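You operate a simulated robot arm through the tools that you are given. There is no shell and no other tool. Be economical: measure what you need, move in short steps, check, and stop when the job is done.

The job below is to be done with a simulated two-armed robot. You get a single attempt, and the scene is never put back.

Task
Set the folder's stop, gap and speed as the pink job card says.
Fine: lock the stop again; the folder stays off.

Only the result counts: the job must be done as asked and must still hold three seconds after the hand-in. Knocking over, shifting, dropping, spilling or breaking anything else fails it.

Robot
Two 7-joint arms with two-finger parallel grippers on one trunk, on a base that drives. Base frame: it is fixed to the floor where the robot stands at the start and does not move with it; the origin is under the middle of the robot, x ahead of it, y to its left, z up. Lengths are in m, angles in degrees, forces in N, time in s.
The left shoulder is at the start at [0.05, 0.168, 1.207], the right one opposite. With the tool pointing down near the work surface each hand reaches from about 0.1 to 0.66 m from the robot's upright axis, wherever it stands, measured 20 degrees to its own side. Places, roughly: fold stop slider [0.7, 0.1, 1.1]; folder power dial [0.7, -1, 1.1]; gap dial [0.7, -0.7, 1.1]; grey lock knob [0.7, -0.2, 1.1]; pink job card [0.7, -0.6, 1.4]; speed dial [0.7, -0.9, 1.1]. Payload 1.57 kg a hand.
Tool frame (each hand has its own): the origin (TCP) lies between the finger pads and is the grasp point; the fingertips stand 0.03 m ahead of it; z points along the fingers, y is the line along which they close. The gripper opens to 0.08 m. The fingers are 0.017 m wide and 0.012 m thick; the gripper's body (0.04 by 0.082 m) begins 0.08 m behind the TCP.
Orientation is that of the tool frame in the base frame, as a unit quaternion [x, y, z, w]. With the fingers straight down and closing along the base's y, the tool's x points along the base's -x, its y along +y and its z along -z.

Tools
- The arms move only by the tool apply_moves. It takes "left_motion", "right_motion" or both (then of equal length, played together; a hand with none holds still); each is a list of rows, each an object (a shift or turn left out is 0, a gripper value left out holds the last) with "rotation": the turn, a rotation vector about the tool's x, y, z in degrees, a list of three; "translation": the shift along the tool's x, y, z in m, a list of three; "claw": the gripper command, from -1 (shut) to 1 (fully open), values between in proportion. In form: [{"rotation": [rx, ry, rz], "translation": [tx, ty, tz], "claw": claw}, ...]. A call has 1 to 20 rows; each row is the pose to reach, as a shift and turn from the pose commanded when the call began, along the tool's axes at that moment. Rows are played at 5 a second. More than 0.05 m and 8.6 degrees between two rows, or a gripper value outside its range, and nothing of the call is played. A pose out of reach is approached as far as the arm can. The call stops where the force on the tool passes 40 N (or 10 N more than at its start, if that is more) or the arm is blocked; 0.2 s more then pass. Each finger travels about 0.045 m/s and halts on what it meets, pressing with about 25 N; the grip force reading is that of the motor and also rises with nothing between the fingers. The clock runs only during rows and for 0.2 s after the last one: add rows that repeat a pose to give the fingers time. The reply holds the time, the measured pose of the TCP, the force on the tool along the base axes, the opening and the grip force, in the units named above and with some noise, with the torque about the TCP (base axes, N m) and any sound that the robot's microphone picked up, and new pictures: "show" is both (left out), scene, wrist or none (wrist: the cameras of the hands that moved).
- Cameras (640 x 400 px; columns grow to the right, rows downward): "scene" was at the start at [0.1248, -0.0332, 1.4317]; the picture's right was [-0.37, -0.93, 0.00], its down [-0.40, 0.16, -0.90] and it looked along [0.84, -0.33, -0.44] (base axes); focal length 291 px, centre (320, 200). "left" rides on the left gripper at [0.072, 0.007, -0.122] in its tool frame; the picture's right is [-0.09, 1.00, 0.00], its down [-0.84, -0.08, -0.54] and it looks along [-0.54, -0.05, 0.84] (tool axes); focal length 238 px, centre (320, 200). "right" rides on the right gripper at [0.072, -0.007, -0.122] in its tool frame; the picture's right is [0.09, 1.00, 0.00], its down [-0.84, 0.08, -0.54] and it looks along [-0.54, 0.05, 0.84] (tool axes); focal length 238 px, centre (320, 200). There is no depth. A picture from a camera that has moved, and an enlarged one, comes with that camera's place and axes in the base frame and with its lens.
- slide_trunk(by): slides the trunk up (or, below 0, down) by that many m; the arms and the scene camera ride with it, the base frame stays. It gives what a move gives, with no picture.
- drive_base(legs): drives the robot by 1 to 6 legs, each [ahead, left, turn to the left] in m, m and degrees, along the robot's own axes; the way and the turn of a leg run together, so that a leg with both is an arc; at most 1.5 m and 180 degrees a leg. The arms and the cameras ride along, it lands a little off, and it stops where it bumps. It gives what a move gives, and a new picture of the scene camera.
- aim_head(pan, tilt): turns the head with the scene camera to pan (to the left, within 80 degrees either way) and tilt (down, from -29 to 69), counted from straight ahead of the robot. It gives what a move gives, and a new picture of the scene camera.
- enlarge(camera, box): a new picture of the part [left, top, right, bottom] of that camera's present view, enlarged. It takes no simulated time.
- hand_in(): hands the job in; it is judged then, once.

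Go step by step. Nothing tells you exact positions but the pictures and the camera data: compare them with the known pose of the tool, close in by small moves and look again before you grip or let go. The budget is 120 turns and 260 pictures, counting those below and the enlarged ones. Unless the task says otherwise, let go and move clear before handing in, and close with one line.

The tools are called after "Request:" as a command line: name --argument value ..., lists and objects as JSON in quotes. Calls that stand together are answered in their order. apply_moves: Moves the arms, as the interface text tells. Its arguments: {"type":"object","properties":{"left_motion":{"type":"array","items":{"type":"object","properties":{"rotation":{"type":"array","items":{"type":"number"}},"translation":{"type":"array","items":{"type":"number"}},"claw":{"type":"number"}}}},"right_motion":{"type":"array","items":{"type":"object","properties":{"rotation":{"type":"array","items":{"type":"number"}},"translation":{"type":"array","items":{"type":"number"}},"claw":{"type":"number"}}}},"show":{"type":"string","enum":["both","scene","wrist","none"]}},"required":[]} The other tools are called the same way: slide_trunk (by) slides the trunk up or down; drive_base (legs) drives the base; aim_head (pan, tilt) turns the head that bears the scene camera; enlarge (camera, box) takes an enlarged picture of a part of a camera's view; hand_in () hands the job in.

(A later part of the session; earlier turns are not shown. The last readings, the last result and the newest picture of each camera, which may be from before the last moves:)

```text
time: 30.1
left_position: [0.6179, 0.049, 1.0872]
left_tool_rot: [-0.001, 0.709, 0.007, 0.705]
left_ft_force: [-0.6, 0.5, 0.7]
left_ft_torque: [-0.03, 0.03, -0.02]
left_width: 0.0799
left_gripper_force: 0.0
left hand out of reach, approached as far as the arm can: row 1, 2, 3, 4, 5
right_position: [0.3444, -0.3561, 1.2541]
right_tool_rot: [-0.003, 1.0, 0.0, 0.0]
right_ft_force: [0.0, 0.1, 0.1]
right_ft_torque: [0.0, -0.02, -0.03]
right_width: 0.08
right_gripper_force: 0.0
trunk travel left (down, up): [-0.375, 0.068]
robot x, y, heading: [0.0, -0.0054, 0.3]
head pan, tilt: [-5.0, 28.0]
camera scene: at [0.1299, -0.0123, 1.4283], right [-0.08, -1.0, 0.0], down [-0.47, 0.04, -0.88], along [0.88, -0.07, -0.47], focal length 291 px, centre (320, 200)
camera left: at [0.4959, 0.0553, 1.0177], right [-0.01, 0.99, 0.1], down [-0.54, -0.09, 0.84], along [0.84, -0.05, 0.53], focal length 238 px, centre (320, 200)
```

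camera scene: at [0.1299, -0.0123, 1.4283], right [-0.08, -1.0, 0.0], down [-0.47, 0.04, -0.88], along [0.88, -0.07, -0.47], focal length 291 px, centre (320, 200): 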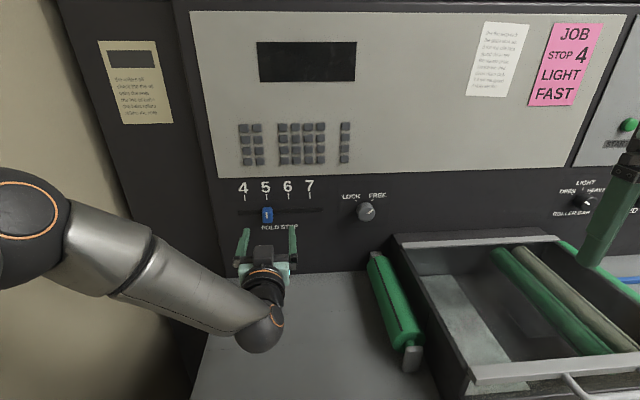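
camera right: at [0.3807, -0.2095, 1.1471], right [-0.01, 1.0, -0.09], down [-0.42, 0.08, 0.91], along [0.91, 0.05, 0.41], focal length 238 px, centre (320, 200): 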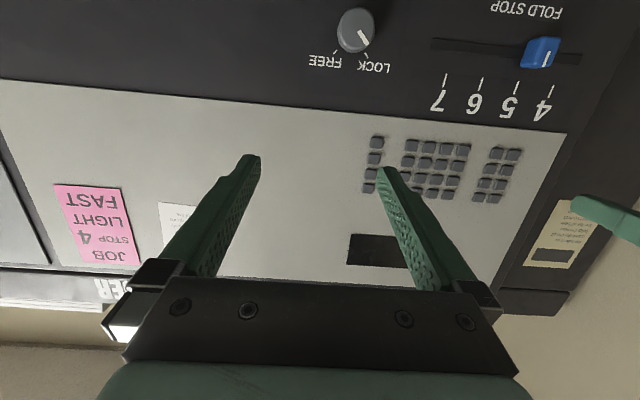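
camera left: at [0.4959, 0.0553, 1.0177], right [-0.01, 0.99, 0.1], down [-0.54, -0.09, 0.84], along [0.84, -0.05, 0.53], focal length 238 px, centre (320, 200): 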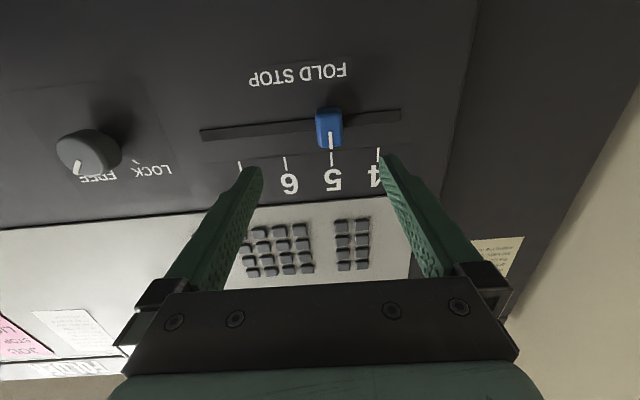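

Nearly aligned, but the arm is near a limit and must go 0.045 m further left. I'll drive the base left 0.045 m.

Request:
drive_base --legs '[[0, 0.045, 0]]'

Request:
apply_moves --left_motion '[{"translation": [0.004, -0.018, 0]}, {"translation": [0.006, -0.035, 0]}, {"translation": [0.006, -0.035, 0]}]' --show "wrist"

```text
time: 31.2
left_position: [0.6188, 0.0942, 1.0884]
left_tool_rot: [-0.001, 0.71, 0.006, 0.705]
left_ft_force: [-0.5, -0.1, 0.1]
left_ft_torque: [0.02, -0.03, -0.03]
left_width: 0.0803
left_gripper_force: 0.0
right_position: [0.3438, -0.3112, 1.2533]
right_tool_rot: [-0.003, 1.0, 0.001, -0.001]
right_ft_force: [-0.4, 0.2, -0.2]
right_ft_torque: [0.05, 0.02, -0.01]
right_width: 0.08
right_gripper_force: 0.1
trunk travel left (down, up): [-0.375, 0.068]
robot x, y, heading: [-0.0003, 0.0414, 0.4]
head pan, tilt: [-5.0, 28.0]
camera scene: at [0.1299, 0.0321, 1.4282], right [-0.08, -1.0, 0.0], down [-0.47, 0.04, -0.88], along [0.88, -0.07, -0.47], focal length 291 px, centre (320, 200)
```

scene: 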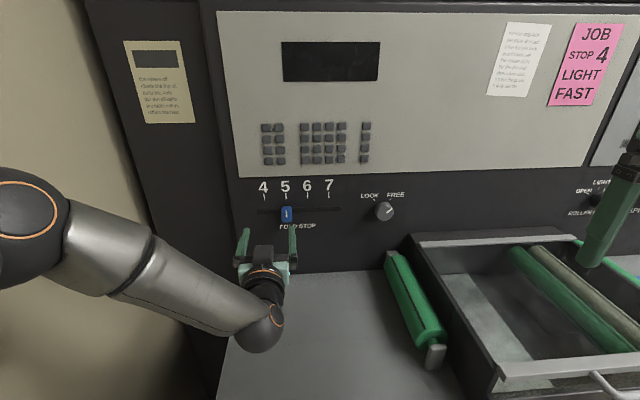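

```text
time: 32.0
left_position: [0.6172, 0.0582, 1.0827]
left_tool_rot: [-0.001, 0.709, 0.007, 0.705]
left_ft_force: [-0.7, 0.8, -0.2]
left_ft_torque: [0.03, 0.0, 0.02]
left_width: 0.0799
left_gripper_force: 0.0
right_position: [0.345, -0.3123, 1.2548]
right_tool_rot: [-0.003, 1.0, 0.0, 0.0]
right_ft_force: [0.1, -0.2, -0.5]
right_ft_torque: [0.01, -0.01, -0.02]
right_width: 0.0804
right_gripper_force: 0.0
trunk travel left (down, up): [-0.375, 0.068]
robot x, y, heading: [-0.0004, 0.041, 0.0]
head pan, tilt: [-5.0, 28.0]
camera left: at [0.4964, 0.0637, 1.0127], right [-0.01, 0.99, 0.1], down [-0.54, -0.09, 0.84], along [0.84, -0.05, 0.53], focal length 238 px, centre (320, 200)
```

left: 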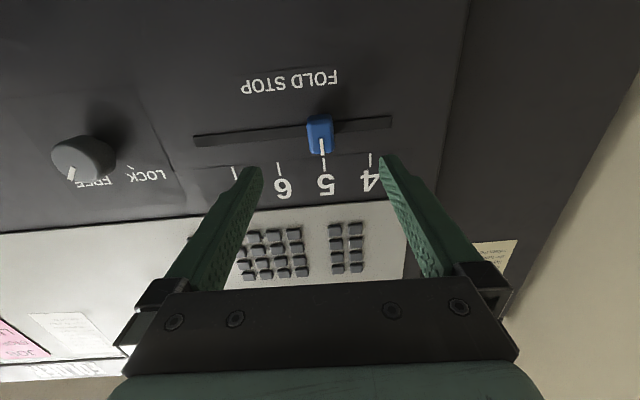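

Aligned with the slider. I'll advance around it and grip.

Request:
apply_moves --left_motion '[{"translation": [0.002, 0, 0.03]}, {"translation": [0.004, 0, 0.06]}, {"translation": [0.004, 0, 0.08]}, {"translation": [0.004, 0, 0.087]}, {"translation": [0.004, 0, 0.087]}]' --show "wrist"

```text
time: 33.2
left_position: [0.7039, 0.0601, 1.0781]
left_tool_rot: [-0.001, 0.709, 0.006, 0.705]
left_ft_force: [-0.5, -0.1, 0.3]
left_ft_torque: [0.01, 0.0, 0.0]
left_width: 0.0799
left_gripper_force: 0.1
right_position: [0.3453, -0.3131, 1.2554]
right_tool_rot: [-0.003, 1.0, 0.0, 0.001]
right_ft_force: [-0.5, 0.0, 1.1]
right_ft_torque: [-0.02, 0.02, -0.02]
right_width: 0.0798
right_gripper_force: 0.2
trunk travel left (down, up): [-0.375, 0.068]
robot x, y, heading: [-0.0004, 0.0378, 0.1]
head pan, tilt: [-5.0, 28.0]
camera left: at [0.5825, 0.0657, 1.0072], right [-0.01, 0.99, 0.1], down [-0.54, -0.09, 0.84], along [0.84, -0.05, 0.53], focal length 238 px, centre (320, 200)
```

left: 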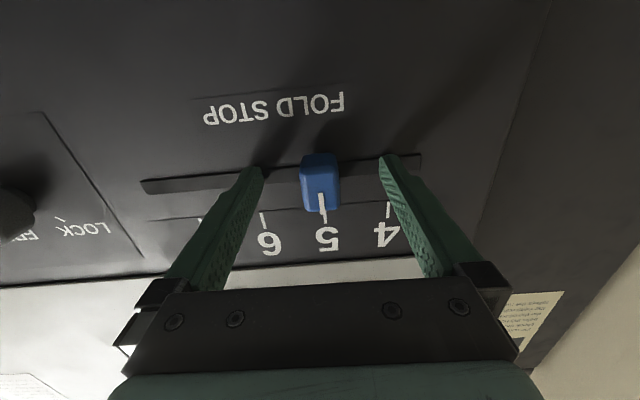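

The slider is between the fingers; closing and then moving it 0.035 m left toward 4.

Request:
apply_moves --left_motion '[{"claw": -1}, {"claw": -1}, {"claw": -1}, {"claw": -1}, {"claw": -1}, {"claw": -1}, {"claw": -1}]' --show "none"

Request:
enlarge --camera "scene" --box '[245, 175, 345, 237]'

Request:
apply_moves --left_motion '[{"translation": [0, 0.01, 0]}, {"translation": [0, 0.02, 0]}, {"translation": [0, 0.03, 0]}, {"translation": [0, 0.038, 0]}, {"translation": [0, 0.038, 0]}]' --show "wrist"

Request:
enlarge --camera "scene" --box '[245, 175, 345, 237]'

```text
time: 34.8
left_position: [0.7037, 0.0593, 1.0779]
left_tool_rot: [0.0, 0.709, 0.005, 0.705]
left_ft_force: [0.1, 0.0, 0.3]
left_ft_torque: [-0.51, -0.02, -1.01]
left_width: 0.0241
left_gripper_force: 36.0
right_position: [0.3447, -0.3124, 1.2551]
right_tool_rot: [-0.002, 1.0, 0.0, 0.0]
right_ft_force: [-0.1, 0.0, 0.3]
right_ft_torque: [0.01, 0.0, 0.04]
right_width: 0.0801
right_gripper_force: 0.0
trunk travel left (down, up): [-0.375, 0.068]
robot x, y, heading: [0.0009, 0.0352, 0.2]
head pan, tilt: [-5.0, 28.0]
```

```text
6.40 times, centred on (295, 206) of scene
camera zoom: at [0.1299, 0.0318, 1.4282], right [-0.08, -1.0, 0.0], down [-0.47, 0.04, -0.88], along [0.88, -0.07, -0.47], focal length 1865 px, centre (480, 162)
```

zoom: 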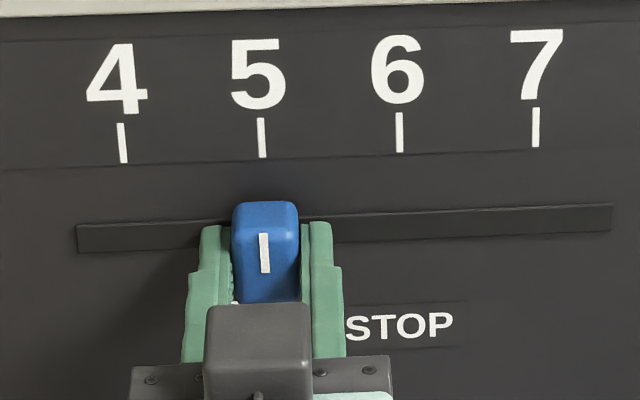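

```text
time: 36.0
left_position: [0.7041, 0.0869, 1.0786]
left_tool_rot: [-0.003, 0.718, 0.008, 0.696]
left_ft_force: [-8.7, 1.4, -21.5]
left_ft_torque: [-0.67, 0.02, -0.8]
left_width: 0.0241
left_gripper_force: 36.0
left hand out of reach, approached as far as the arm can: row 3, 4, 5
right_position: [0.3473, -0.3117, 1.2542]
right_tool_rot: [-0.002, 1.0, 0.0, -0.002]
right_ft_force: [-1.1, 0.4, -0.3]
right_ft_torque: [-0.02, 0.03, 0.02]
right_width: 0.0801
right_gripper_force: 0.0
trunk travel left (down, up): [-0.375, 0.068]
robot x, y, heading: [0.0016, 0.0348, 0.1]
head pan, tilt: [-5.0, 28.0]
camera left: at [0.5808, 0.0911, 1.0109], right [-0.01, 0.99, 0.1], down [-0.52, -0.09, 0.85], along [0.86, -0.04, 0.51], focal length 238 px, centre (320, 200)
```

left: 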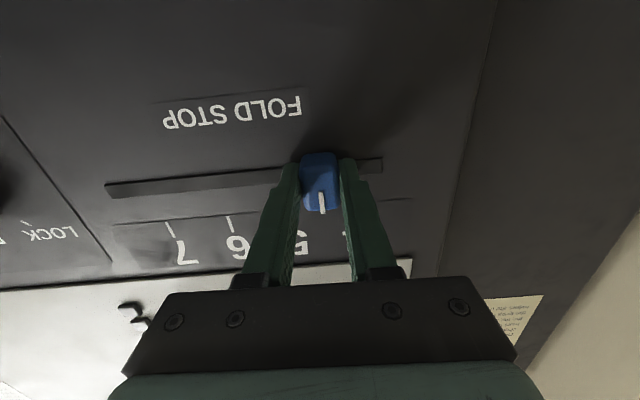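

```text
6.40 times, centred on (295, 206) of scene
camera zoom: at [0.1314, 0.0321, 1.4278], right [-0.08, -1.0, 0.0], down [-0.47, 0.04, -0.88], along [0.88, -0.07, -0.47], focal length 1865 px, centre (480, 162)
```

zoom: 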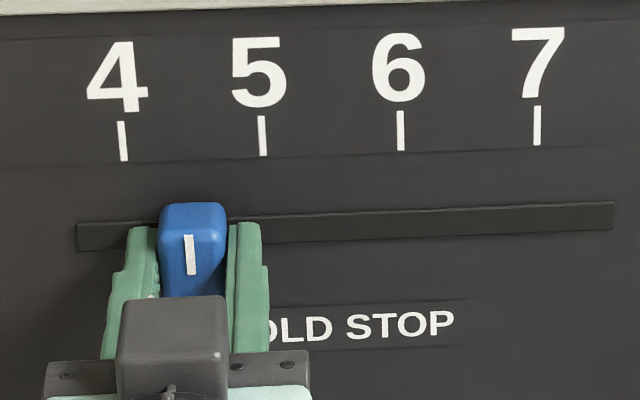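

The slider moves freely and is about halfway; tick spacing works out to 0.050 m. The arm is at its limit again, so I'll release, back off, drive left 0.07 m and regrip.

Request:
apply_moves --left_motion '[{"claw": 1}, {"claw": 1}, {"claw": 1}, {"claw": 1}, {"claw": 1}, {"translation": [0, 0, -0.03]}, {"translation": [0, 0, -0.07]}, {"translation": [0, 0, -0.085]}, {"translation": [0, 0, -0.085]}]' --show "none"

Request:
drive_base --legs '[[0, 0.075, 0]]'

```text
time: 38.0
left_position: [0.6175, 0.0865, 1.0875]
left_tool_rot: [-0.001, 0.709, 0.006, 0.705]
left_ft_force: [0.7, 0.5, -0.6]
left_ft_torque: [-0.04, 0.03, 0.03]
left_width: 0.0801
left_gripper_force: 0.1
right_position: [0.3445, -0.3125, 1.2541]
right_tool_rot: [-0.002, 1.0, 0.0, -0.001]
right_ft_force: [-0.8, -1.0, -0.1]
right_ft_torque: [0.01, -0.01, 0.01]
right_width: 0.08
right_gripper_force: 0.0
trunk travel left (down, up): [-0.375, 0.068]
robot x, y, heading: [-0.0024, 0.0395, 0.3]
head pan, tilt: [-5.0, 28.0]
```

```text
time: 39.3
left_position: [0.6184, 0.163, 1.0854]
left_tool_rot: [0.001, 0.71, 0.006, 0.704]
left_ft_force: [-0.5, 0.7, 1.4]
left_ft_torque: [-0.03, 0.01, -0.05]
left_width: 0.0803
left_gripper_force: 0.0
right_position: [0.3442, -0.2355, 1.2546]
right_tool_rot: [-0.002, 1.0, 0.001, -0.001]
right_ft_force: [0.1, 0.1, -0.5]
right_ft_torque: [-0.01, -0.02, 0.02]
right_width: 0.0798
right_gripper_force: 0.2
trunk travel left (down, up): [-0.375, 0.068]
robot x, y, heading: [-0.0006, 0.1142, 0.4]
head pan, tilt: [-5.0, 28.0]
camera scene: at [0.1296, 0.1085, 1.4282], right [-0.08, -1.0, 0.0], down [-0.47, 0.04, -0.88], along [0.88, -0.07, -0.47], focal length 291 px, centre (320, 200)
```

scene: 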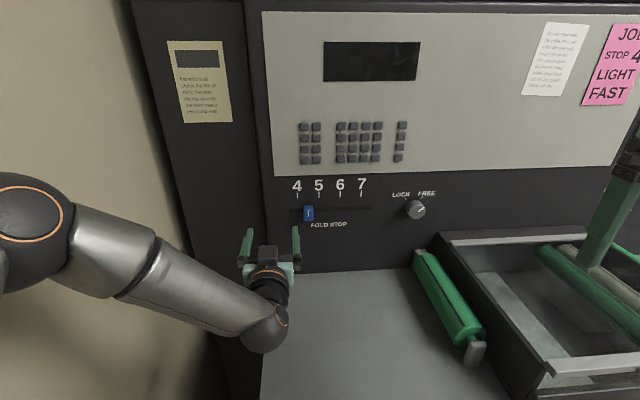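

Base at y = 0.114. Now I'll bring the hand back to the slider at y ≈ 0.087.

Request:
apply_moves --left_motion '[{"translation": [0.003, -0.03, 0]}, {"translation": [0.007, -0.06, 0]}, {"translation": [0.008, -0.076, 0.0]}, {"translation": [0.008, -0.076, 0.04]}, {"translation": [0.008, -0.076, 0.07]}, {"translation": [0.008, -0.076, 0.086]}, {"translation": [0.008, -0.076, 0.086]}]' --show "wrist"

```text
time: 40.9
left_position: [0.706, 0.0872, 1.0774]
left_tool_rot: [-0.001, 0.709, 0.007, 0.705]
left_ft_force: [-2.3, 1.4, 0.0]
left_ft_torque: [-0.02, 0.01, -0.12]
left_width: 0.0791
left_gripper_force: 0.1
right_position: [0.3435, -0.2357, 1.2537]
right_tool_rot: [-0.003, 1.0, 0.0, 0.0]
right_ft_force: [-0.3, 0.4, 0.6]
right_ft_torque: [0.03, 0.0, 0.0]
right_width: 0.08
right_gripper_force: 0.0
trunk travel left (down, up): [-0.375, 0.068]
robot x, y, heading: [0.0012, 0.1164, 0.1]
head pan, tilt: [-5.0, 28.0]
camera left: at [0.5838, 0.0928, 1.0076], right [-0.01, 0.99, 0.1], down [-0.54, -0.09, 0.84], along [0.84, -0.05, 0.53], focal length 238 px, centre (320, 200)
```

left: 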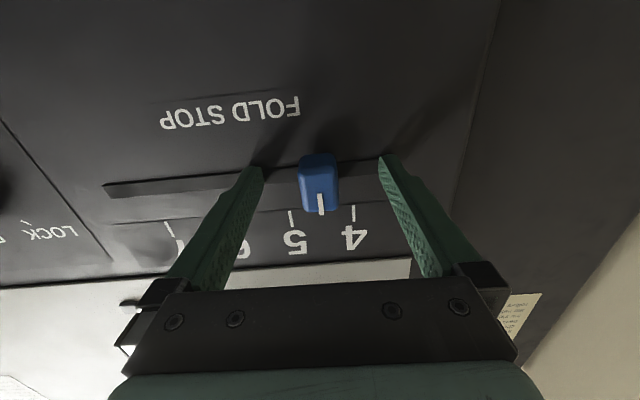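

Close and slide about 0.022 m further.

Request:
apply_moves --left_motion '[{"translation": [0, 0, -0.003], "claw": -1}, {"translation": [0, 0, -0.003], "claw": -1}, {"translation": [0, 0, -0.003], "claw": -1}, {"translation": [0, 0, -0.003], "claw": -1}, {"translation": [0, 0, -0.003], "claw": -1}, {"translation": [0, 0, -0.003], "claw": -1}, {"translation": [0, 0.01, -0.003]}, {"translation": [0, 0.022, -0.003]}, {"translation": [0, 0.022, -0.003]}]' --show "wrist"

Request:
enlarge --camera "scene" --box '[270, 175, 370, 237]'

```text
time: 42.9
left_position: [0.7023, 0.1102, 1.078]
left_tool_rot: [-0.001, 0.71, 0.005, 0.704]
left_ft_force: [4.2, -3.3, -1.7]
left_ft_torque: [-0.54, -0.17, -1.0]
left_width: 0.0239
left_gripper_force: 35.5
right_position: [0.3448, -0.2363, 1.2552]
right_tool_rot: [-0.002, 1.0, 0.001, -0.001]
right_ft_force: [-0.1, -0.8, 0.4]
right_ft_torque: [-0.02, -0.02, 0.02]
right_width: 0.0798
right_gripper_force: 0.0
trunk travel left (down, up): [-0.375, 0.068]
robot x, y, heading: [-0.0037, 0.1155, 0.2]
head pan, tilt: [-5.0, 28.0]
camera left: at [0.5807, 0.1157, 1.0075], right [-0.01, 0.99, 0.1], down [-0.53, -0.09, 0.84], along [0.85, -0.05, 0.53], focal length 238 px, centre (320, 200)
```

left: 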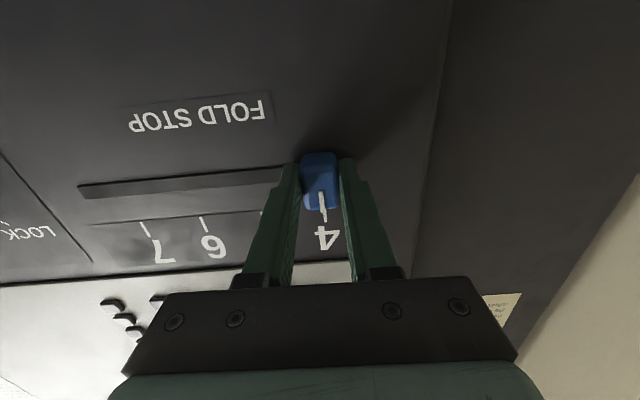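

```text
6.40 times, centred on (320, 206) of scene
camera zoom: at [0.1303, 0.1077, 1.4281], right [-0.08, -1.0, 0.0], down [-0.47, 0.04, -0.88], along [0.88, -0.07, -0.47], focal length 1865 px, centre (320, 162)
```

zoom: 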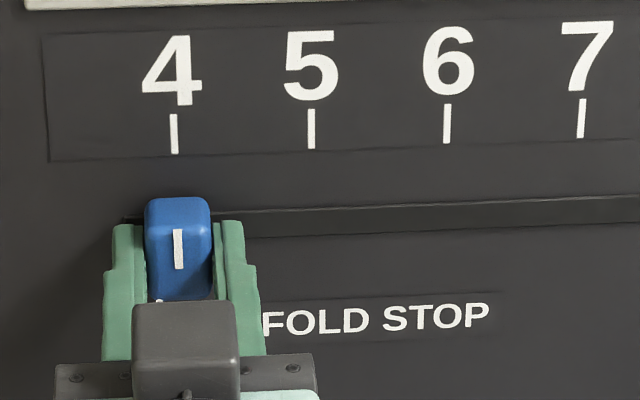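

The pointer looks to be under the 4 tick; verify in the wrist view.

Request:
enlarge --camera "left" --box '[270, 150, 370, 260]'

```text
3.64 times, centred on (320, 205) of left
camera zoom: at [0.5807, 0.1157, 1.0075], right [-0.01, 0.99, 0.1], down [-0.53, -0.09, 0.84], along [0.85, -0.05, 0.53], focal length 867 px, centre (320, 182)
```

zoom: 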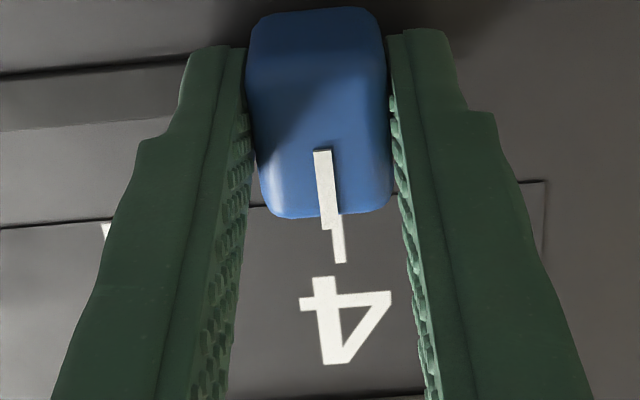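

The slider's at 4. I'll release, back off, lift a little, and drive right to the lock knob.

Request:
apply_moves --left_motion '[{"claw": 1}, {"claw": 1}, {"claw": 1}, {"claw": 1}, {"claw": 1}, {"translation": [0, 0, -0.03]}, {"translation": [0, 0, -0.07]}, {"translation": [-0.02, 0, -0.085]}, {"translation": [-0.05, 0, -0.1]}, {"translation": [-0.05, 0, -0.1]}]' --show "none"

Request:
enlarge --camera "scene" --box '[270, 175, 370, 237]'

Request:
drive_base --legs '[[0, -0.31, 0]]'

```text
time: 45.1
left_position: [0.6046, 0.1083, 1.1281]
left_tool_rot: [-0.001, 0.71, 0.007, 0.705]
left_ft_force: [-0.7, -0.2, -0.4]
left_ft_torque: [0.04, 0.03, 0.0]
left_width: 0.0798
left_gripper_force: 0.0
right_position: [0.3453, -0.2346, 1.2546]
right_tool_rot: [-0.002, 1.0, 0.0, -0.001]
right_ft_force: [-0.5, 0.5, 0.1]
right_ft_torque: [0.0, 0.04, -0.02]
right_width: 0.0799
right_gripper_force: 0.0
trunk travel left (down, up): [-0.375, 0.068]
robot x, y, heading: [0.0041, 0.1141, 0.1]
head pan, tilt: [-5.0, 28.0]
```

```text
6.40 times, centred on (320, 206) of scene
camera zoom: at [0.1299, 0.108, 1.4282], right [-0.08, -1.0, 0.0], down [-0.47, 0.04, -0.88], along [0.88, -0.07, -0.47], focal length 1865 px, centre (320, 162)
```

zoom: 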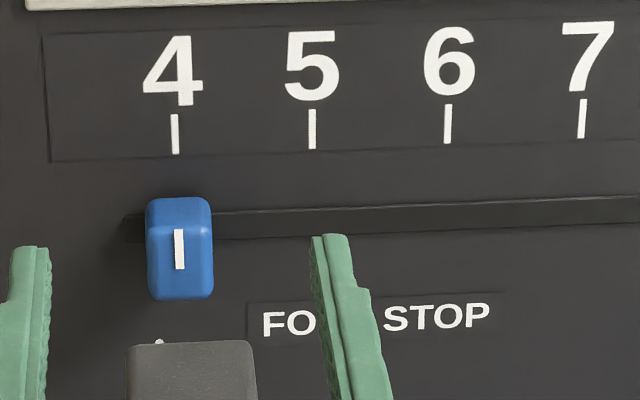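

```text
time: 48.4
left_position: [0.6043, -0.1943, 1.1272]
left_tool_rot: [0.0, 0.709, 0.006, 0.705]
left_ft_force: [-1.1, -0.3, 0.5]
left_ft_torque: [-0.02, 0.01, -0.03]
left_width: 0.0799
left_gripper_force: 0.1
right_position: [0.346, -0.5379, 1.255]
right_tool_rot: [-0.003, 1.0, -0.001, 0.0]
right_ft_force: [0.0, 0.1, -0.6]
right_ft_torque: [0.01, 0.02, -0.03]
right_width: 0.08
right_gripper_force: 0.0
trunk travel left (down, up): [-0.375, 0.068]
robot x, y, heading: [0.0002, -0.1866, 0.1]
head pan, tilt: [-5.0, 28.0]
camera scene: at [0.1308, -0.1945, 1.4282], right [-0.08, -1.0, 0.0], down [-0.47, 0.04, -0.88], along [0.88, -0.07, -0.47], focal length 291 px, centre (320, 200)
```

scene: 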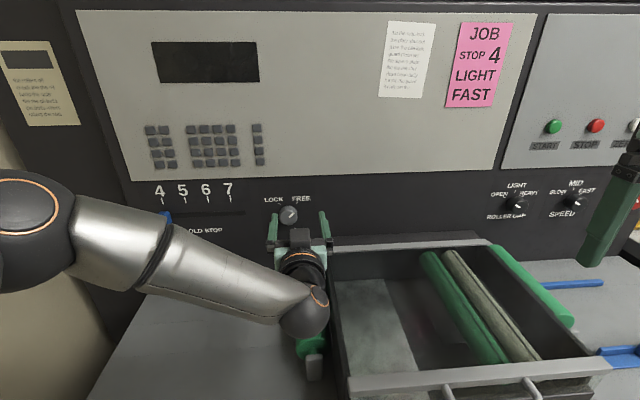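

The slider stayed at 4. Now I'll approach the lock knob with a +42° pre-roll.

Request:
apply_moves --left_motion '[{"translation": [0.012, 0.006, 0.01], "rotation": [0, 0, 8]}, {"translation": [0.024, 0.012, 0.015], "rotation": [0, 0, 16]}, {"translation": [0.036, 0.018, 0.02], "rotation": [0, 0, 24]}, {"translation": [0.048, 0.023, 0.025], "rotation": [0, 0, 32]}, {"translation": [0.048, 0.023, 0.03], "rotation": [0, 0, 40]}, {"translation": [0.048, 0.023, 0.03], "rotation": [0, 0, 44]}, {"translation": [0.048, 0.023, 0.03], "rotation": [0, 0, 44]}]'

```text
time: 50.0
left_position: [0.6351, -0.1705, 1.0787]
left_tool_rot: [0.265, 0.658, 0.27, 0.651]
left_ft_force: [0.3, 0.5, -0.6]
left_ft_torque: [0.04, -0.01, 0.01]
left_width: 0.08
left_gripper_force: 0.0
right_position: [0.3453, -0.5368, 1.2556]
right_tool_rot: [-0.003, 1.0, 0.0, -0.001]
right_ft_force: [0.6, -0.3, -0.5]
right_ft_torque: [0.0, 0.02, -0.01]
right_width: 0.08
right_gripper_force: 0.0
trunk travel left (down, up): [-0.375, 0.068]
robot x, y, heading: [0.0016, -0.1863, 0.2]
head pan, tilt: [-5.0, 28.0]
camera scene: at [0.1308, -0.1943, 1.4282], right [-0.08, -1.0, 0.0], down [-0.47, 0.04, -0.88], along [0.88, -0.07, -0.47], focal length 291 px, centre (320, 200)
camera left: at [0.5122, -0.116, 1.0337], right [0.0, 0.65, 0.76], down [-0.53, -0.65, 0.55], along [0.85, -0.41, 0.34], focal length 238 px, centre (320, 200)
```

scene: 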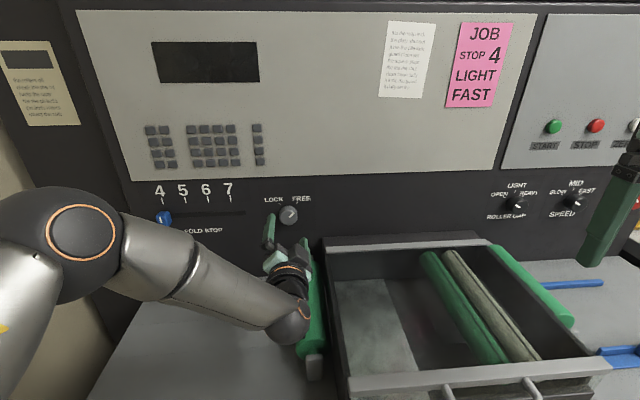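
left: 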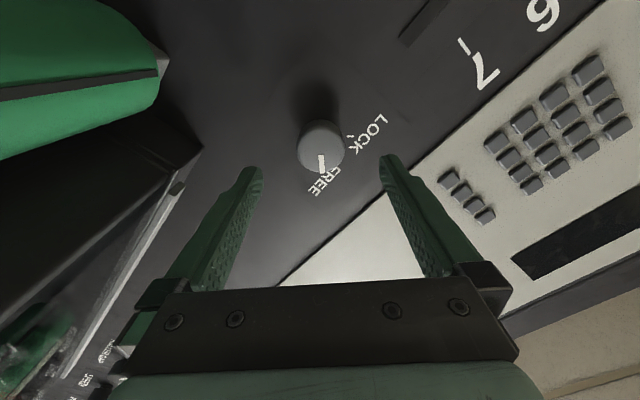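

Aligned. I'll advance, grip, then turn back to LOCK.

Request:
apply_moves --left_motion '[{"translation": [0, 0, 0.03]}, {"translation": [0, 0, 0.055]}, {"translation": [0, 0, 0.07]}, {"translation": [0, 0, 0.07]}, {"translation": [0, 0, 0.07], "claw": -1}, {"translation": [0, 0, 0.07], "claw": -1}, {"translation": [0, 0, 0.07], "claw": -1}, {"translation": [0, 0, 0.07], "claw": -1}, {"translation": [0, 0, 0.07], "claw": -1}]' --show "wrist"

Request:
apply_moves --left_motion '[{"rotation": [0, 0, -8]}, {"rotation": [0, 0, -16]}, {"rotation": [0, 0, -24]}, {"rotation": [0, 0, -32]}, {"rotation": [0, 0, -40]}, {"rotation": [0, 0, -48]}, {"rotation": [0, 0, -56]}, {"rotation": [0, 0, -64]}, {"rotation": [0, 0, -72]}, {"rotation": [0, 0, -80]}, {"rotation": [0, 0, -86]}, {"rotation": [0, 0, -86]}]' --show "wrist"

Request:
enlarge --camera "scene" --box '[250, 180, 330, 230]'

```text
time: 52.0
left_position: [0.7041, -0.1686, 1.0791]
left_tool_rot: [0.265, 0.658, 0.269, 0.651]
left_ft_force: [0.1, -1.0, -1.7]
left_ft_torque: [0.01, -0.05, -0.12]
left_width: 0.0411
left_gripper_force: 39.2
right_position: [0.3465, -0.5393, 1.2533]
right_tool_rot: [-0.003, 1.0, 0.0, -0.001]
right_ft_force: [0.8, 0.8, 0.1]
right_ft_torque: [0.03, -0.01, 0.01]
right_width: 0.0801
right_gripper_force: 0.1
trunk travel left (down, up): [-0.375, 0.068]
robot x, y, heading: [0.0004, -0.1883, 0.2]
head pan, tilt: [-5.0, 28.0]
camera left: at [0.5817, -0.1151, 1.0336], right [0.0, 0.65, 0.76], down [-0.53, -0.65, 0.55], along [0.85, -0.41, 0.34], focal length 238 px, centre (320, 200)
```

left: 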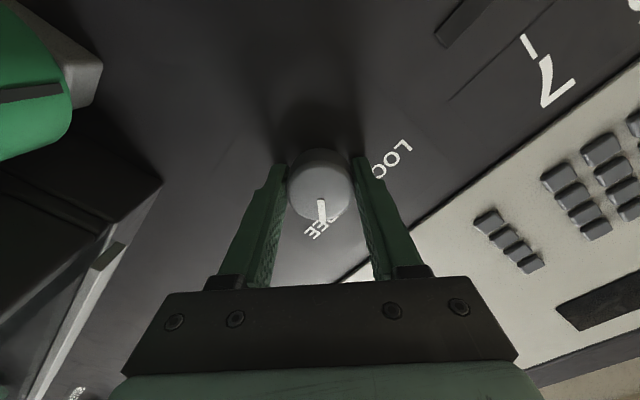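

```text
time: 54.6
left_position: [0.7041, -0.1726, 1.0792]
left_tool_rot: [-0.255, 0.663, -0.248, 0.659]
left_ft_force: [-8.9, -5.1, -7.1]
left_ft_torque: [-0.05, 0.47, -0.67]
left_width: 0.0412
left_gripper_force: 44.9
right_position: [0.3453, -0.5394, 1.2549]
right_tool_rot: [-0.003, 1.0, 0.001, 0.0]
right_ft_force: [0.6, 0.8, -0.6]
right_ft_torque: [0.0, 0.0, -0.02]
right_width: 0.0799
right_gripper_force: 0.1
trunk travel left (down, up): [-0.375, 0.068]
robot x, y, heading: [0.0004, -0.1882, 0.2]
head pan, tilt: [-5.0, 28.0]
camera left: at [0.5825, -0.2154, 1.0221], right [-0.01, 0.81, -0.59], down [-0.54, 0.49, 0.68], along [0.84, 0.33, 0.43], focal length 238 px, centre (320, 200)
```

left: 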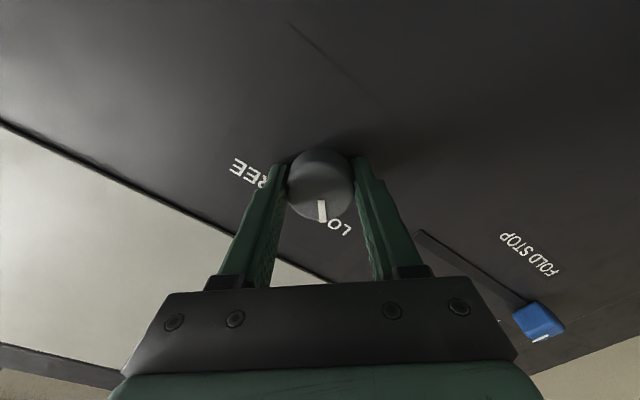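

```text
8.00 times, centred on (290, 205) of scene
camera zoom: at [0.1303, -0.1951, 1.4282], right [-0.08, -1.0, 0.0], down [-0.47, 0.04, -0.88], along [0.88, -0.07, -0.47], focal length 2331 px, centre (560, 160)
```

zoom: 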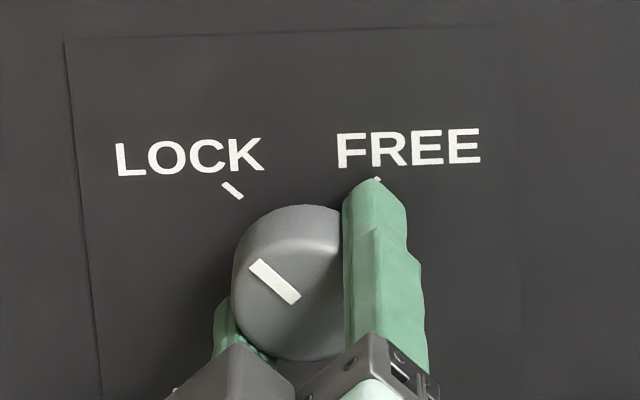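

It points at LOCK; a few degrees more to feel the end stop.

Request:
apply_moves --left_motion '[{"rotation": [0, 0, -3]}, {"rotation": [0, 0, -6]}, {"rotation": [0, 0, -6]}]' --show "none"

Request:
enlarge --camera "scene" --box '[250, 180, 330, 230]'

```text
time: 55.4
left_position: [0.7053, -0.1713, 1.0778]
left_tool_rot: [-0.287, 0.649, -0.28, 0.647]
left_ft_force: [-9.0, -8.9, -5.7]
left_ft_torque: [0.8, 0.07, -0.4]
left_width: 0.0412
left_gripper_force: 45.3
right_position: [0.3455, -0.5402, 1.2539]
right_tool_rot: [-0.002, 1.0, 0.0, 0.001]
right_ft_force: [-0.1, -0.3, -0.3]
right_ft_torque: [0.01, 0.0, -0.02]
right_width: 0.0799
right_gripper_force: 0.1
trunk travel left (down, up): [-0.375, 0.068]
robot x, y, heading: [0.003, -0.1888, 0.2]
head pan, tilt: [-5.0, 28.0]
```

```text
8.00 times, centred on (290, 205) of scene
camera zoom: at [0.1304, -0.1958, 1.4283], right [-0.08, -1.0, 0.0], down [-0.47, 0.04, -0.88], along [0.88, -0.07, -0.47], focal length 2331 px, centre (560, 160)
```

zoom: 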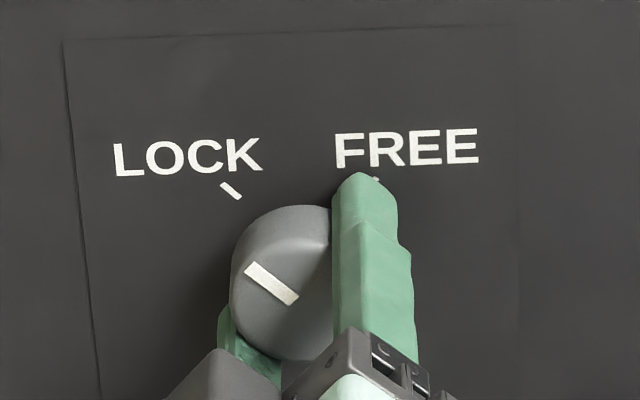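

The knob is at the LOCK stop. I'll release, back off, lift, unroll, and look right before driving.

Request:
apply_moves --left_motion '[{"claw": 1}, {"claw": 1}, {"claw": 1}, {"claw": 1}, {"claw": 1}, {"translation": [0, 0, -0.04]}, {"translation": [0, 0, -0.08]}, {"translation": [0, 0, -0.09], "rotation": [0, 0, 8]}, {"translation": [0, 0, -0.09], "rotation": [0, 0, 16]}, {"translation": [0, 0, -0.09], "rotation": [0, 0, 24]}, {"translation": [0, 0, -0.09], "rotation": [0, 0, 32]}, {"translation": [0, 0, -0.09], "rotation": [0, 0, 40]}, {"translation": [0, 0, -0.09], "rotation": [0, 0, 47]}, {"translation": [0, 0, -0.09], "rotation": [0, 0, 47]}]' --show "wrist"

Request:
aim_head --pan -60 --tilt 25

```text
time: 58.4
left_position: [0.6157, -0.1708, 1.0807]
left_tool_rot: [-0.006, 0.71, 0.0, 0.704]
left_ft_force: [0.6, -1.2, 0.8]
left_ft_torque: [0.0, 0.03, -0.01]
left_width: 0.08
left_gripper_force: 0.1
right_position: [0.3465, -0.5384, 1.2535]
right_tool_rot: [-0.003, 1.0, 0.0, 0.001]
right_ft_force: [0.4, 0.7, -0.1]
right_ft_torque: [-0.03, -0.02, -0.01]
right_width: 0.0799
right_gripper_force: 0.0
trunk travel left (down, up): [-0.375, 0.068]
robot x, y, heading: [0.0012, -0.1904, 0.3]
head pan, tilt: [-5.0, 28.0]
camera left: at [0.4925, -0.1661, 1.0095], right [-0.01, 1.0, 0.08], down [-0.54, -0.08, 0.84], along [0.84, -0.04, 0.53], focal length 238 px, centre (320, 200)
```

left: 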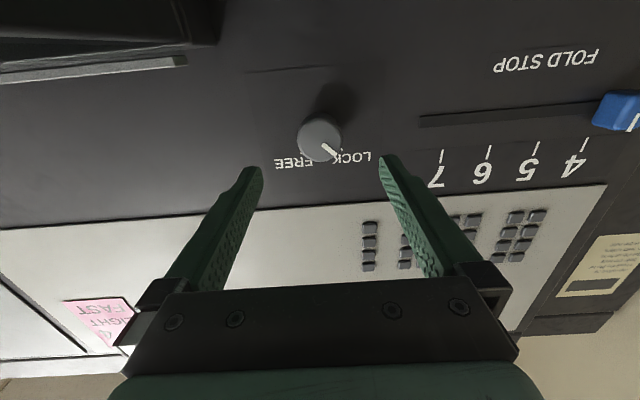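

```text
time: 59.6
left_position: [0.6125, -0.1706, 1.0802]
left_tool_rot: [-0.008, 0.709, 0.001, 0.705]
left_ft_force: [0.3, 0.0, -0.3]
left_ft_torque: [-0.01, -0.01, -0.01]
left_width: 0.0803
left_gripper_force: 0.1
right_position: [0.3465, -0.5393, 1.2543]
right_tool_rot: [-0.003, 1.0, 0.0, -0.001]
right_ft_force: [0.2, 0.2, 0.4]
right_ft_torque: [0.03, -0.02, -0.01]
right_width: 0.0799
right_gripper_force: 0.0
trunk travel left (down, up): [-0.375, 0.068]
robot x, y, heading: [-0.0004, -0.1877, 0.2]
head pan, tilt: [-60.0, 25.0]
camera scene: at [0.0863, -0.2663, 1.433], right [-0.86, -0.5, 0.0], down [-0.21, 0.37, -0.91], along [0.46, -0.78, -0.42], focal length 291 px, centre (320, 200)
```

scene: 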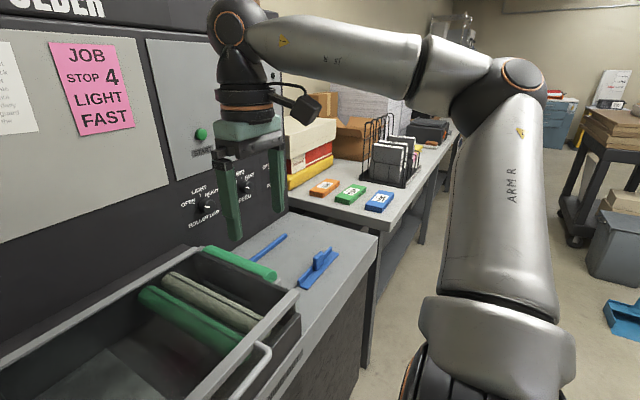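

The route right looks clear at this height. I'll lift the left hand and drive right 0.57 m.

Request:
apply_moves --left_motion '[{"translation": [-0.03, 0, -0.02]}, {"translation": [-0.07, 0, -0.04]}, {"translation": [-0.1, 0, -0.05]}, {"translation": [-0.1, 0, -0.05]}]' --show "none"

Request:
drive_base --legs '[[0, -0.3, 0], [0, -0.27, 0]]'

Request:
aim_head --pan -5 --tilt 28

```text
time: 60.6
left_position: [0.5622, -0.1691, 1.1801]
left_tool_rot: [-0.008, 0.71, 0.0, 0.704]
left_ft_force: [0.6, 0.7, 0.5]
left_ft_torque: [0.05, 0.01, -0.04]
left_width: 0.0799
left_gripper_force: 0.1
right_position: [0.3464, -0.5382, 1.2543]
right_tool_rot: [-0.003, 1.0, 0.0, -0.001]
right_ft_force: [0.3, 0.1, 0.8]
right_ft_torque: [-0.02, 0.0, -0.03]
right_width: 0.08
right_gripper_force: 0.0
trunk travel left (down, up): [-0.375, 0.068]
robot x, y, heading: [0.0005, -0.1848, 0.1]
head pan, tilt: [-60.0, 25.0]
```

```text
time: 66.3
left_position: [0.5643, -0.7324, 1.1807]
left_tool_rot: [-0.005, 0.71, -0.002, 0.705]
left_ft_force: [0.0, 0.1, 0.1]
left_ft_torque: [0.0, -0.01, 0.01]
left_width: 0.0802
left_gripper_force: 0.0
right_position: [0.3459, -1.1006, 1.2552]
right_tool_rot: [-0.001, 1.0, 0.0, 0.001]
right_ft_force: [0.1, 0.1, -0.2]
right_ft_torque: [0.0, 0.04, 0.0]
right_width: 0.0799
right_gripper_force: 0.1
trunk travel left (down, up): [-0.375, 0.068]
robot x, y, heading: [-0.0016, -0.7481, -0.0]
head pan, tilt: [-60.0, 25.0]
camera scene: at [0.0872, -0.8282, 1.433], right [-0.87, -0.5, 0.0], down [-0.21, 0.37, -0.91], along [0.45, -0.78, -0.42], focal length 291 px, centre (320, 200)
```

scene: 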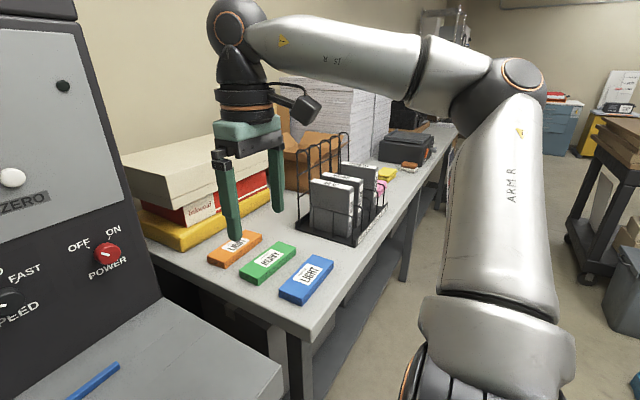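

```text
time: 67.6
left_position: [0.5647, -0.7327, 1.1799]
left_tool_rot: [-0.005, 0.709, -0.001, 0.705]
left_ft_force: [-0.3, -0.5, 0.6]
left_ft_torque: [-0.01, 0.0, 0.0]
left_width: 0.0797
left_gripper_force: 0.1
right_position: [0.3456, -1.0998, 1.2543]
right_tool_rot: [-0.001, 1.0, 0.001, 0.0]
right_ft_force: [0.4, -0.2, 0.7]
right_ft_torque: [0.01, 0.0, 0.0]
right_width: 0.0798
right_gripper_force: 0.1
trunk travel left (down, up): [-0.375, 0.068]
robot x, y, heading: [-0.0012, -0.748, -0.1]
head pan, tilt: [-5.0, 28.0]
camera scene: at [0.132, -0.7562, 1.4282], right [-0.09, -1.0, 0.0], down [-0.47, 0.04, -0.88], along [0.88, -0.08, -0.47], focal length 291 px, centre (320, 200)
```

scene: 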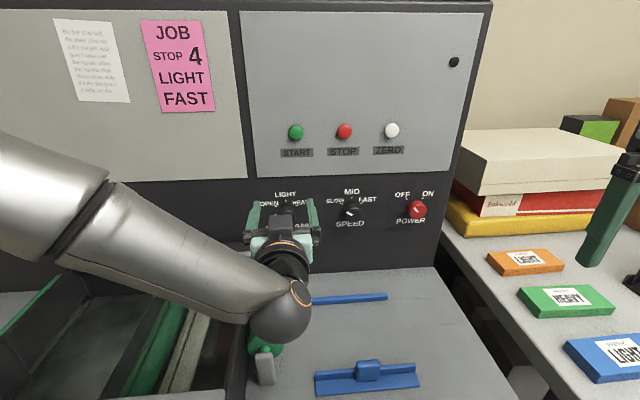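

I'll enlarge the dials and the adjacent area.

Request:
enlarge --camera "scene" --box '[245, 175, 445, 300]'

Request:
enlarge --camera "left" --box '[0, 0, 640, 400]'

```text
3.20 times, centred on (345, 238) of scene
camera zoom: at [0.132, -0.7562, 1.4282], right [-0.09, -1.0, 0.0], down [-0.47, 0.04, -0.88], along [0.88, -0.08, -0.47], focal length 932 px, centre (240, 80)
```

zoom: 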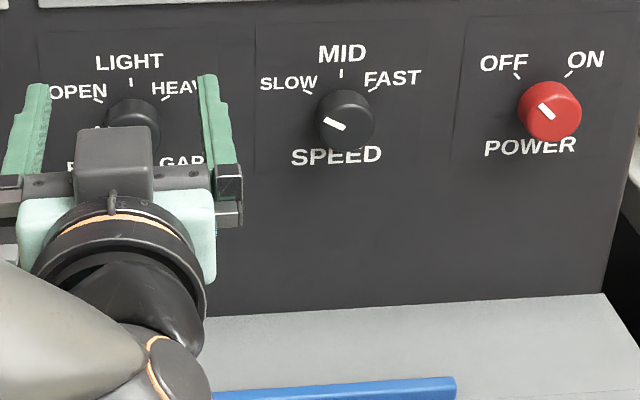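

```text
1.00 times, centred on (320, 200) of left (not enlarged: the box is as wide or as high as the picture)
camera zoom: at [0.442, -0.7275, 1.1092], right [-0.01, 1.0, 0.08], down [-0.54, -0.07, 0.84], along [0.84, -0.04, 0.53], focal length 238 px, centre (320, 200)
```

zoom: 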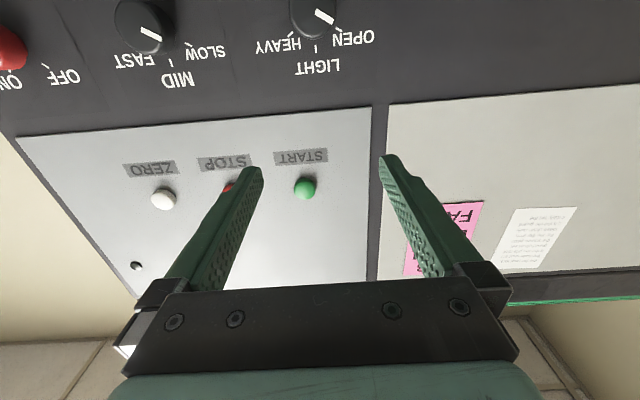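

Gap reads OPEN, speed SLOW, power OFF. The gap dial is at about [0.70, -0.731, 1.085]; I'll line the hand up with it at a -30° roll.

Request:
apply_moves --left_motion '[{"translation": [0.03, 0, 0.01], "rotation": [0, 0, -8]}, {"translation": [0.06, 0, 0.03], "rotation": [0, 0, -16]}, {"translation": [0.09, 0.001, 0.05], "rotation": [0, 0, -24]}, {"translation": [0.095, 0.001, 0.065], "rotation": [0, 0, -30]}, {"translation": [0.095, 0.001, 0.065], "rotation": [0, 0, -30]}]'

```text
time: 68.8
left_position: [0.6274, -0.7341, 1.0832]
left_tool_rot: [-0.19, 0.684, -0.184, 0.68]
left_ft_force: [-0.8, -0.1, 0.1]
left_ft_torque: [0.0, 0.02, -0.01]
left_width: 0.0802
left_gripper_force: 0.1
right_position: [0.3468, -1.1001, 1.2544]
right_tool_rot: [-0.001, 1.0, -0.001, 0.0]
right_ft_force: [0.3, 0.7, 0.2]
right_ft_torque: [0.0, -0.01, 0.02]
right_width: 0.0802
right_gripper_force: 0.0
trunk travel left (down, up): [-0.375, 0.068]
robot x, y, heading: [0.0045, -0.7491, -0.3]
head pan, tilt: [-5.0, 28.0]
camera scene: at [0.1319, -0.7562, 1.4282], right [-0.09, -1.0, 0.0], down [-0.47, 0.04, -0.88], along [0.88, -0.08, -0.47], focal length 291 px, centre (320, 200)
camera left: at [0.508, -0.7654, 1.0193], right [-0.01, 0.9, -0.43], down [-0.54, 0.36, 0.76], along [0.84, 0.24, 0.48], focal length 238 px, centre (320, 200)
```

scene: 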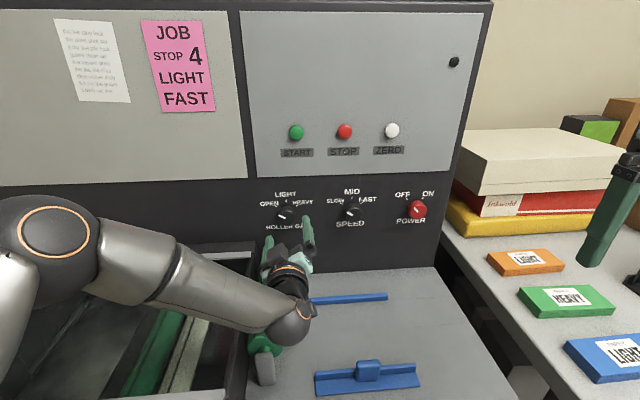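
left: 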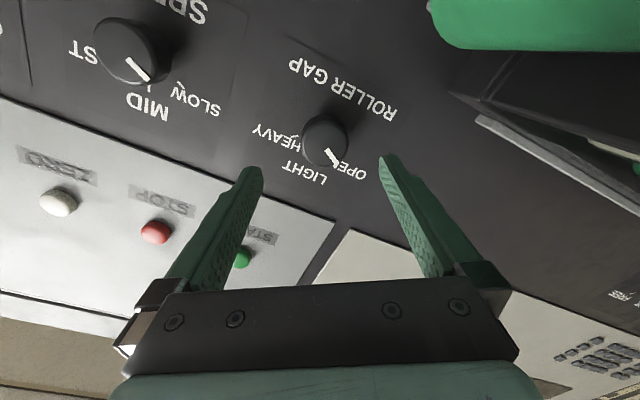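

The dial is centred between the fingers. Advance and grip.

Request:
apply_moves --left_motion '[{"translation": [0, 0.001, 0.03]}, {"translation": [0, 0.001, 0.055]}, {"translation": [0, 0.001, 0.075]}, {"translation": [0, 0.001, 0.075]}]' --show "wrist"

Request:
apply_moves --left_motion '[{"claw": -1}, {"claw": -1}, {"claw": -1}, {"claw": -1}, {"claw": -1}, {"claw": -1}]' --show "wrist"

Request:
enlarge --camera "scene" --box '[245, 180, 325, 230]'

```text
time: 69.8
left_position: [0.7056, -0.7329, 1.0835]
left_tool_rot: [-0.188, 0.684, -0.183, 0.681]
left_ft_force: [-0.3, 0.0, -0.1]
left_ft_torque: [0.01, 0.03, -0.01]
left_width: 0.08
left_gripper_force: 0.0
right_position: [0.3464, -1.0997, 1.2544]
right_tool_rot: [0.0, 1.0, 0.001, 0.0]
right_ft_force: [0.1, 1.0, 0.3]
right_ft_torque: [-0.02, 0.0, -0.02]
right_width: 0.0799
right_gripper_force: 0.0
trunk travel left (down, up): [-0.375, 0.068]
robot x, y, heading: [-0.0008, -0.748, -0.1]
head pan, tilt: [-5.0, 28.0]
camera left: at [0.5832, -0.7636, 1.0196], right [-0.01, 0.9, -0.43], down [-0.54, 0.36, 0.76], along [0.84, 0.24, 0.48], focal length 238 px, centre (320, 200)
```

left: 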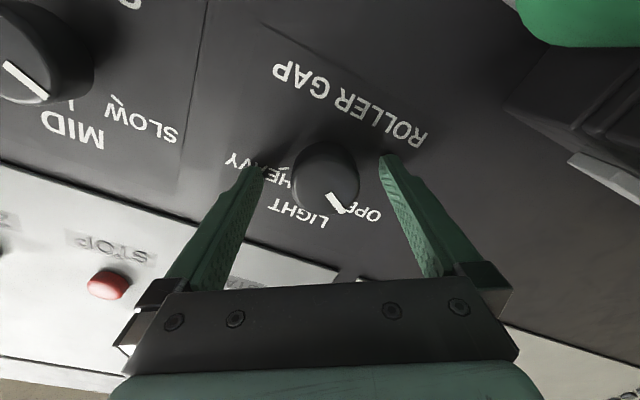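

```text
time: 71.2
left_position: [0.7057, -0.7301, 1.082]
left_tool_rot: [-0.19, 0.684, -0.183, 0.68]
left_ft_force: [-5.4, 10.6, -9.0]
left_ft_torque: [0.17, 0.04, 0.49]
left_width: 0.0411
left_gripper_force: 44.8
right_position: [0.3459, -1.0989, 1.2545]
right_tool_rot: [-0.001, 1.0, 0.0, 0.0]
right_ft_force: [-0.2, 0.1, 0.0]
right_ft_torque: [-0.03, -0.01, -0.02]
right_width: 0.0802
right_gripper_force: 0.1
trunk travel left (down, up): [-0.375, 0.068]
robot x, y, heading: [0.0017, -0.7463, -0.1]
head pan, tilt: [-5.0, 28.0]
camera left: at [0.5831, -0.7615, 1.0183], right [-0.01, 0.9, -0.43], down [-0.54, 0.35, 0.76], along [0.84, 0.24, 0.48], focal length 238 px, centre (320, 200)
```

left: 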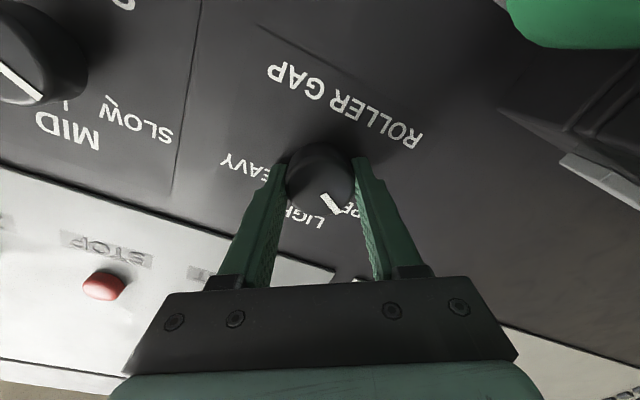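

```text
8.00 times, centred on (285, 205) of scene
camera zoom: at [0.1322, -0.7544, 1.4281], right [-0.09, -1.0, 0.0], down [-0.47, 0.04, -0.88], along [0.88, -0.08, -0.47], focal length 2331 px, centre (600, 160)
```

zoom: 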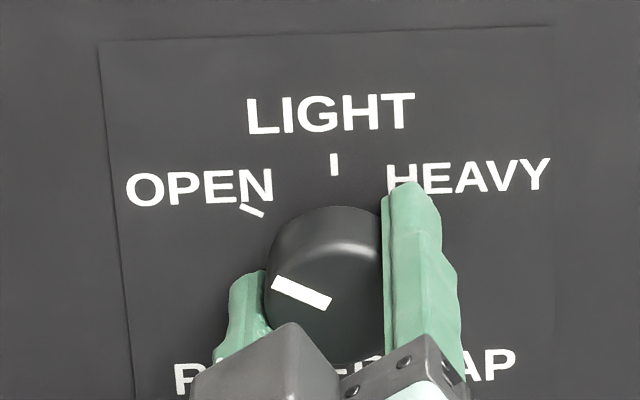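

Gripped. Turn clockwise 58° and check.

Request:
apply_moves --left_motion '[{"rotation": [0, 0, 8]}, {"rotation": [0, 0, 16]}, {"rotation": [0, 0, 24]}, {"rotation": [0, 0, 32]}, {"rotation": [0, 0, 40]}, {"rotation": [0, 0, 48]}, {"rotation": [0, 0, 54]}, {"rotation": [0, 0, 58]}, {"rotation": [0, 0, 58]}]' --show "wrist"

Request:
enlarge --camera "scene" --box '[245, 180, 325, 230]'

```text
time: 73.2
left_position: [0.7048, -0.7321, 1.0829]
left_tool_rot: [0.167, 0.691, 0.169, 0.683]
left_ft_force: [11.6, 2.6, -9.3]
left_ft_torque: [0.02, -0.14, -0.38]
left_width: 0.0408
left_gripper_force: 44.8
right_position: [0.3492, -1.1002, 1.2542]
right_tool_rot: [-0.001, 1.0, -0.001, -0.002]
right_ft_force: [0.1, -0.5, 0.8]
right_ft_torque: [0.02, -0.02, -0.02]
right_width: 0.0799
right_gripper_force: 0.1
trunk travel left (down, up): [-0.375, 0.068]
robot x, y, heading: [0.0049, -0.7508, 0.1]
head pan, tilt: [-5.0, 28.0]
camera left: at [0.5825, -0.6928, 1.023], right [0.0, 0.84, 0.54], down [-0.53, -0.46, 0.71], along [0.85, -0.29, 0.45], focal length 238 px, centre (320, 200)
```

left: 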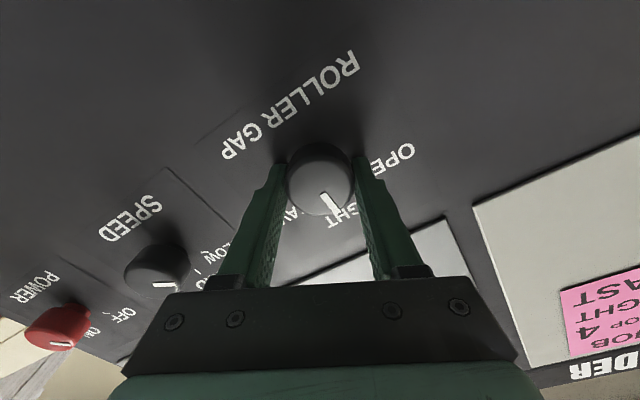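

```text
8.00 times, centred on (285, 205) of scene
camera zoom: at [0.135, -0.7556, 1.4279], right [-0.09, -1.0, 0.0], down [-0.47, 0.04, -0.88], along [0.88, -0.08, -0.47], focal length 2331 px, centre (600, 160)
```

zoom: 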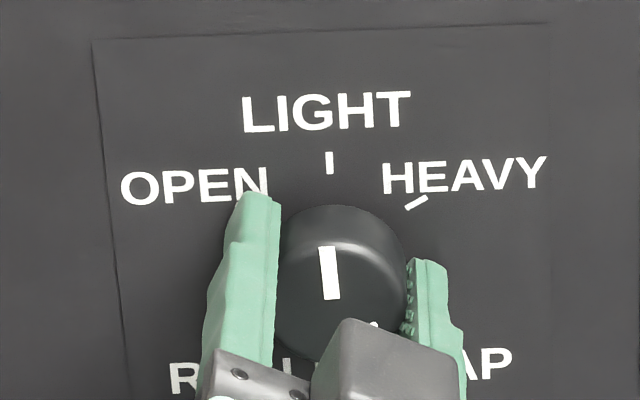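

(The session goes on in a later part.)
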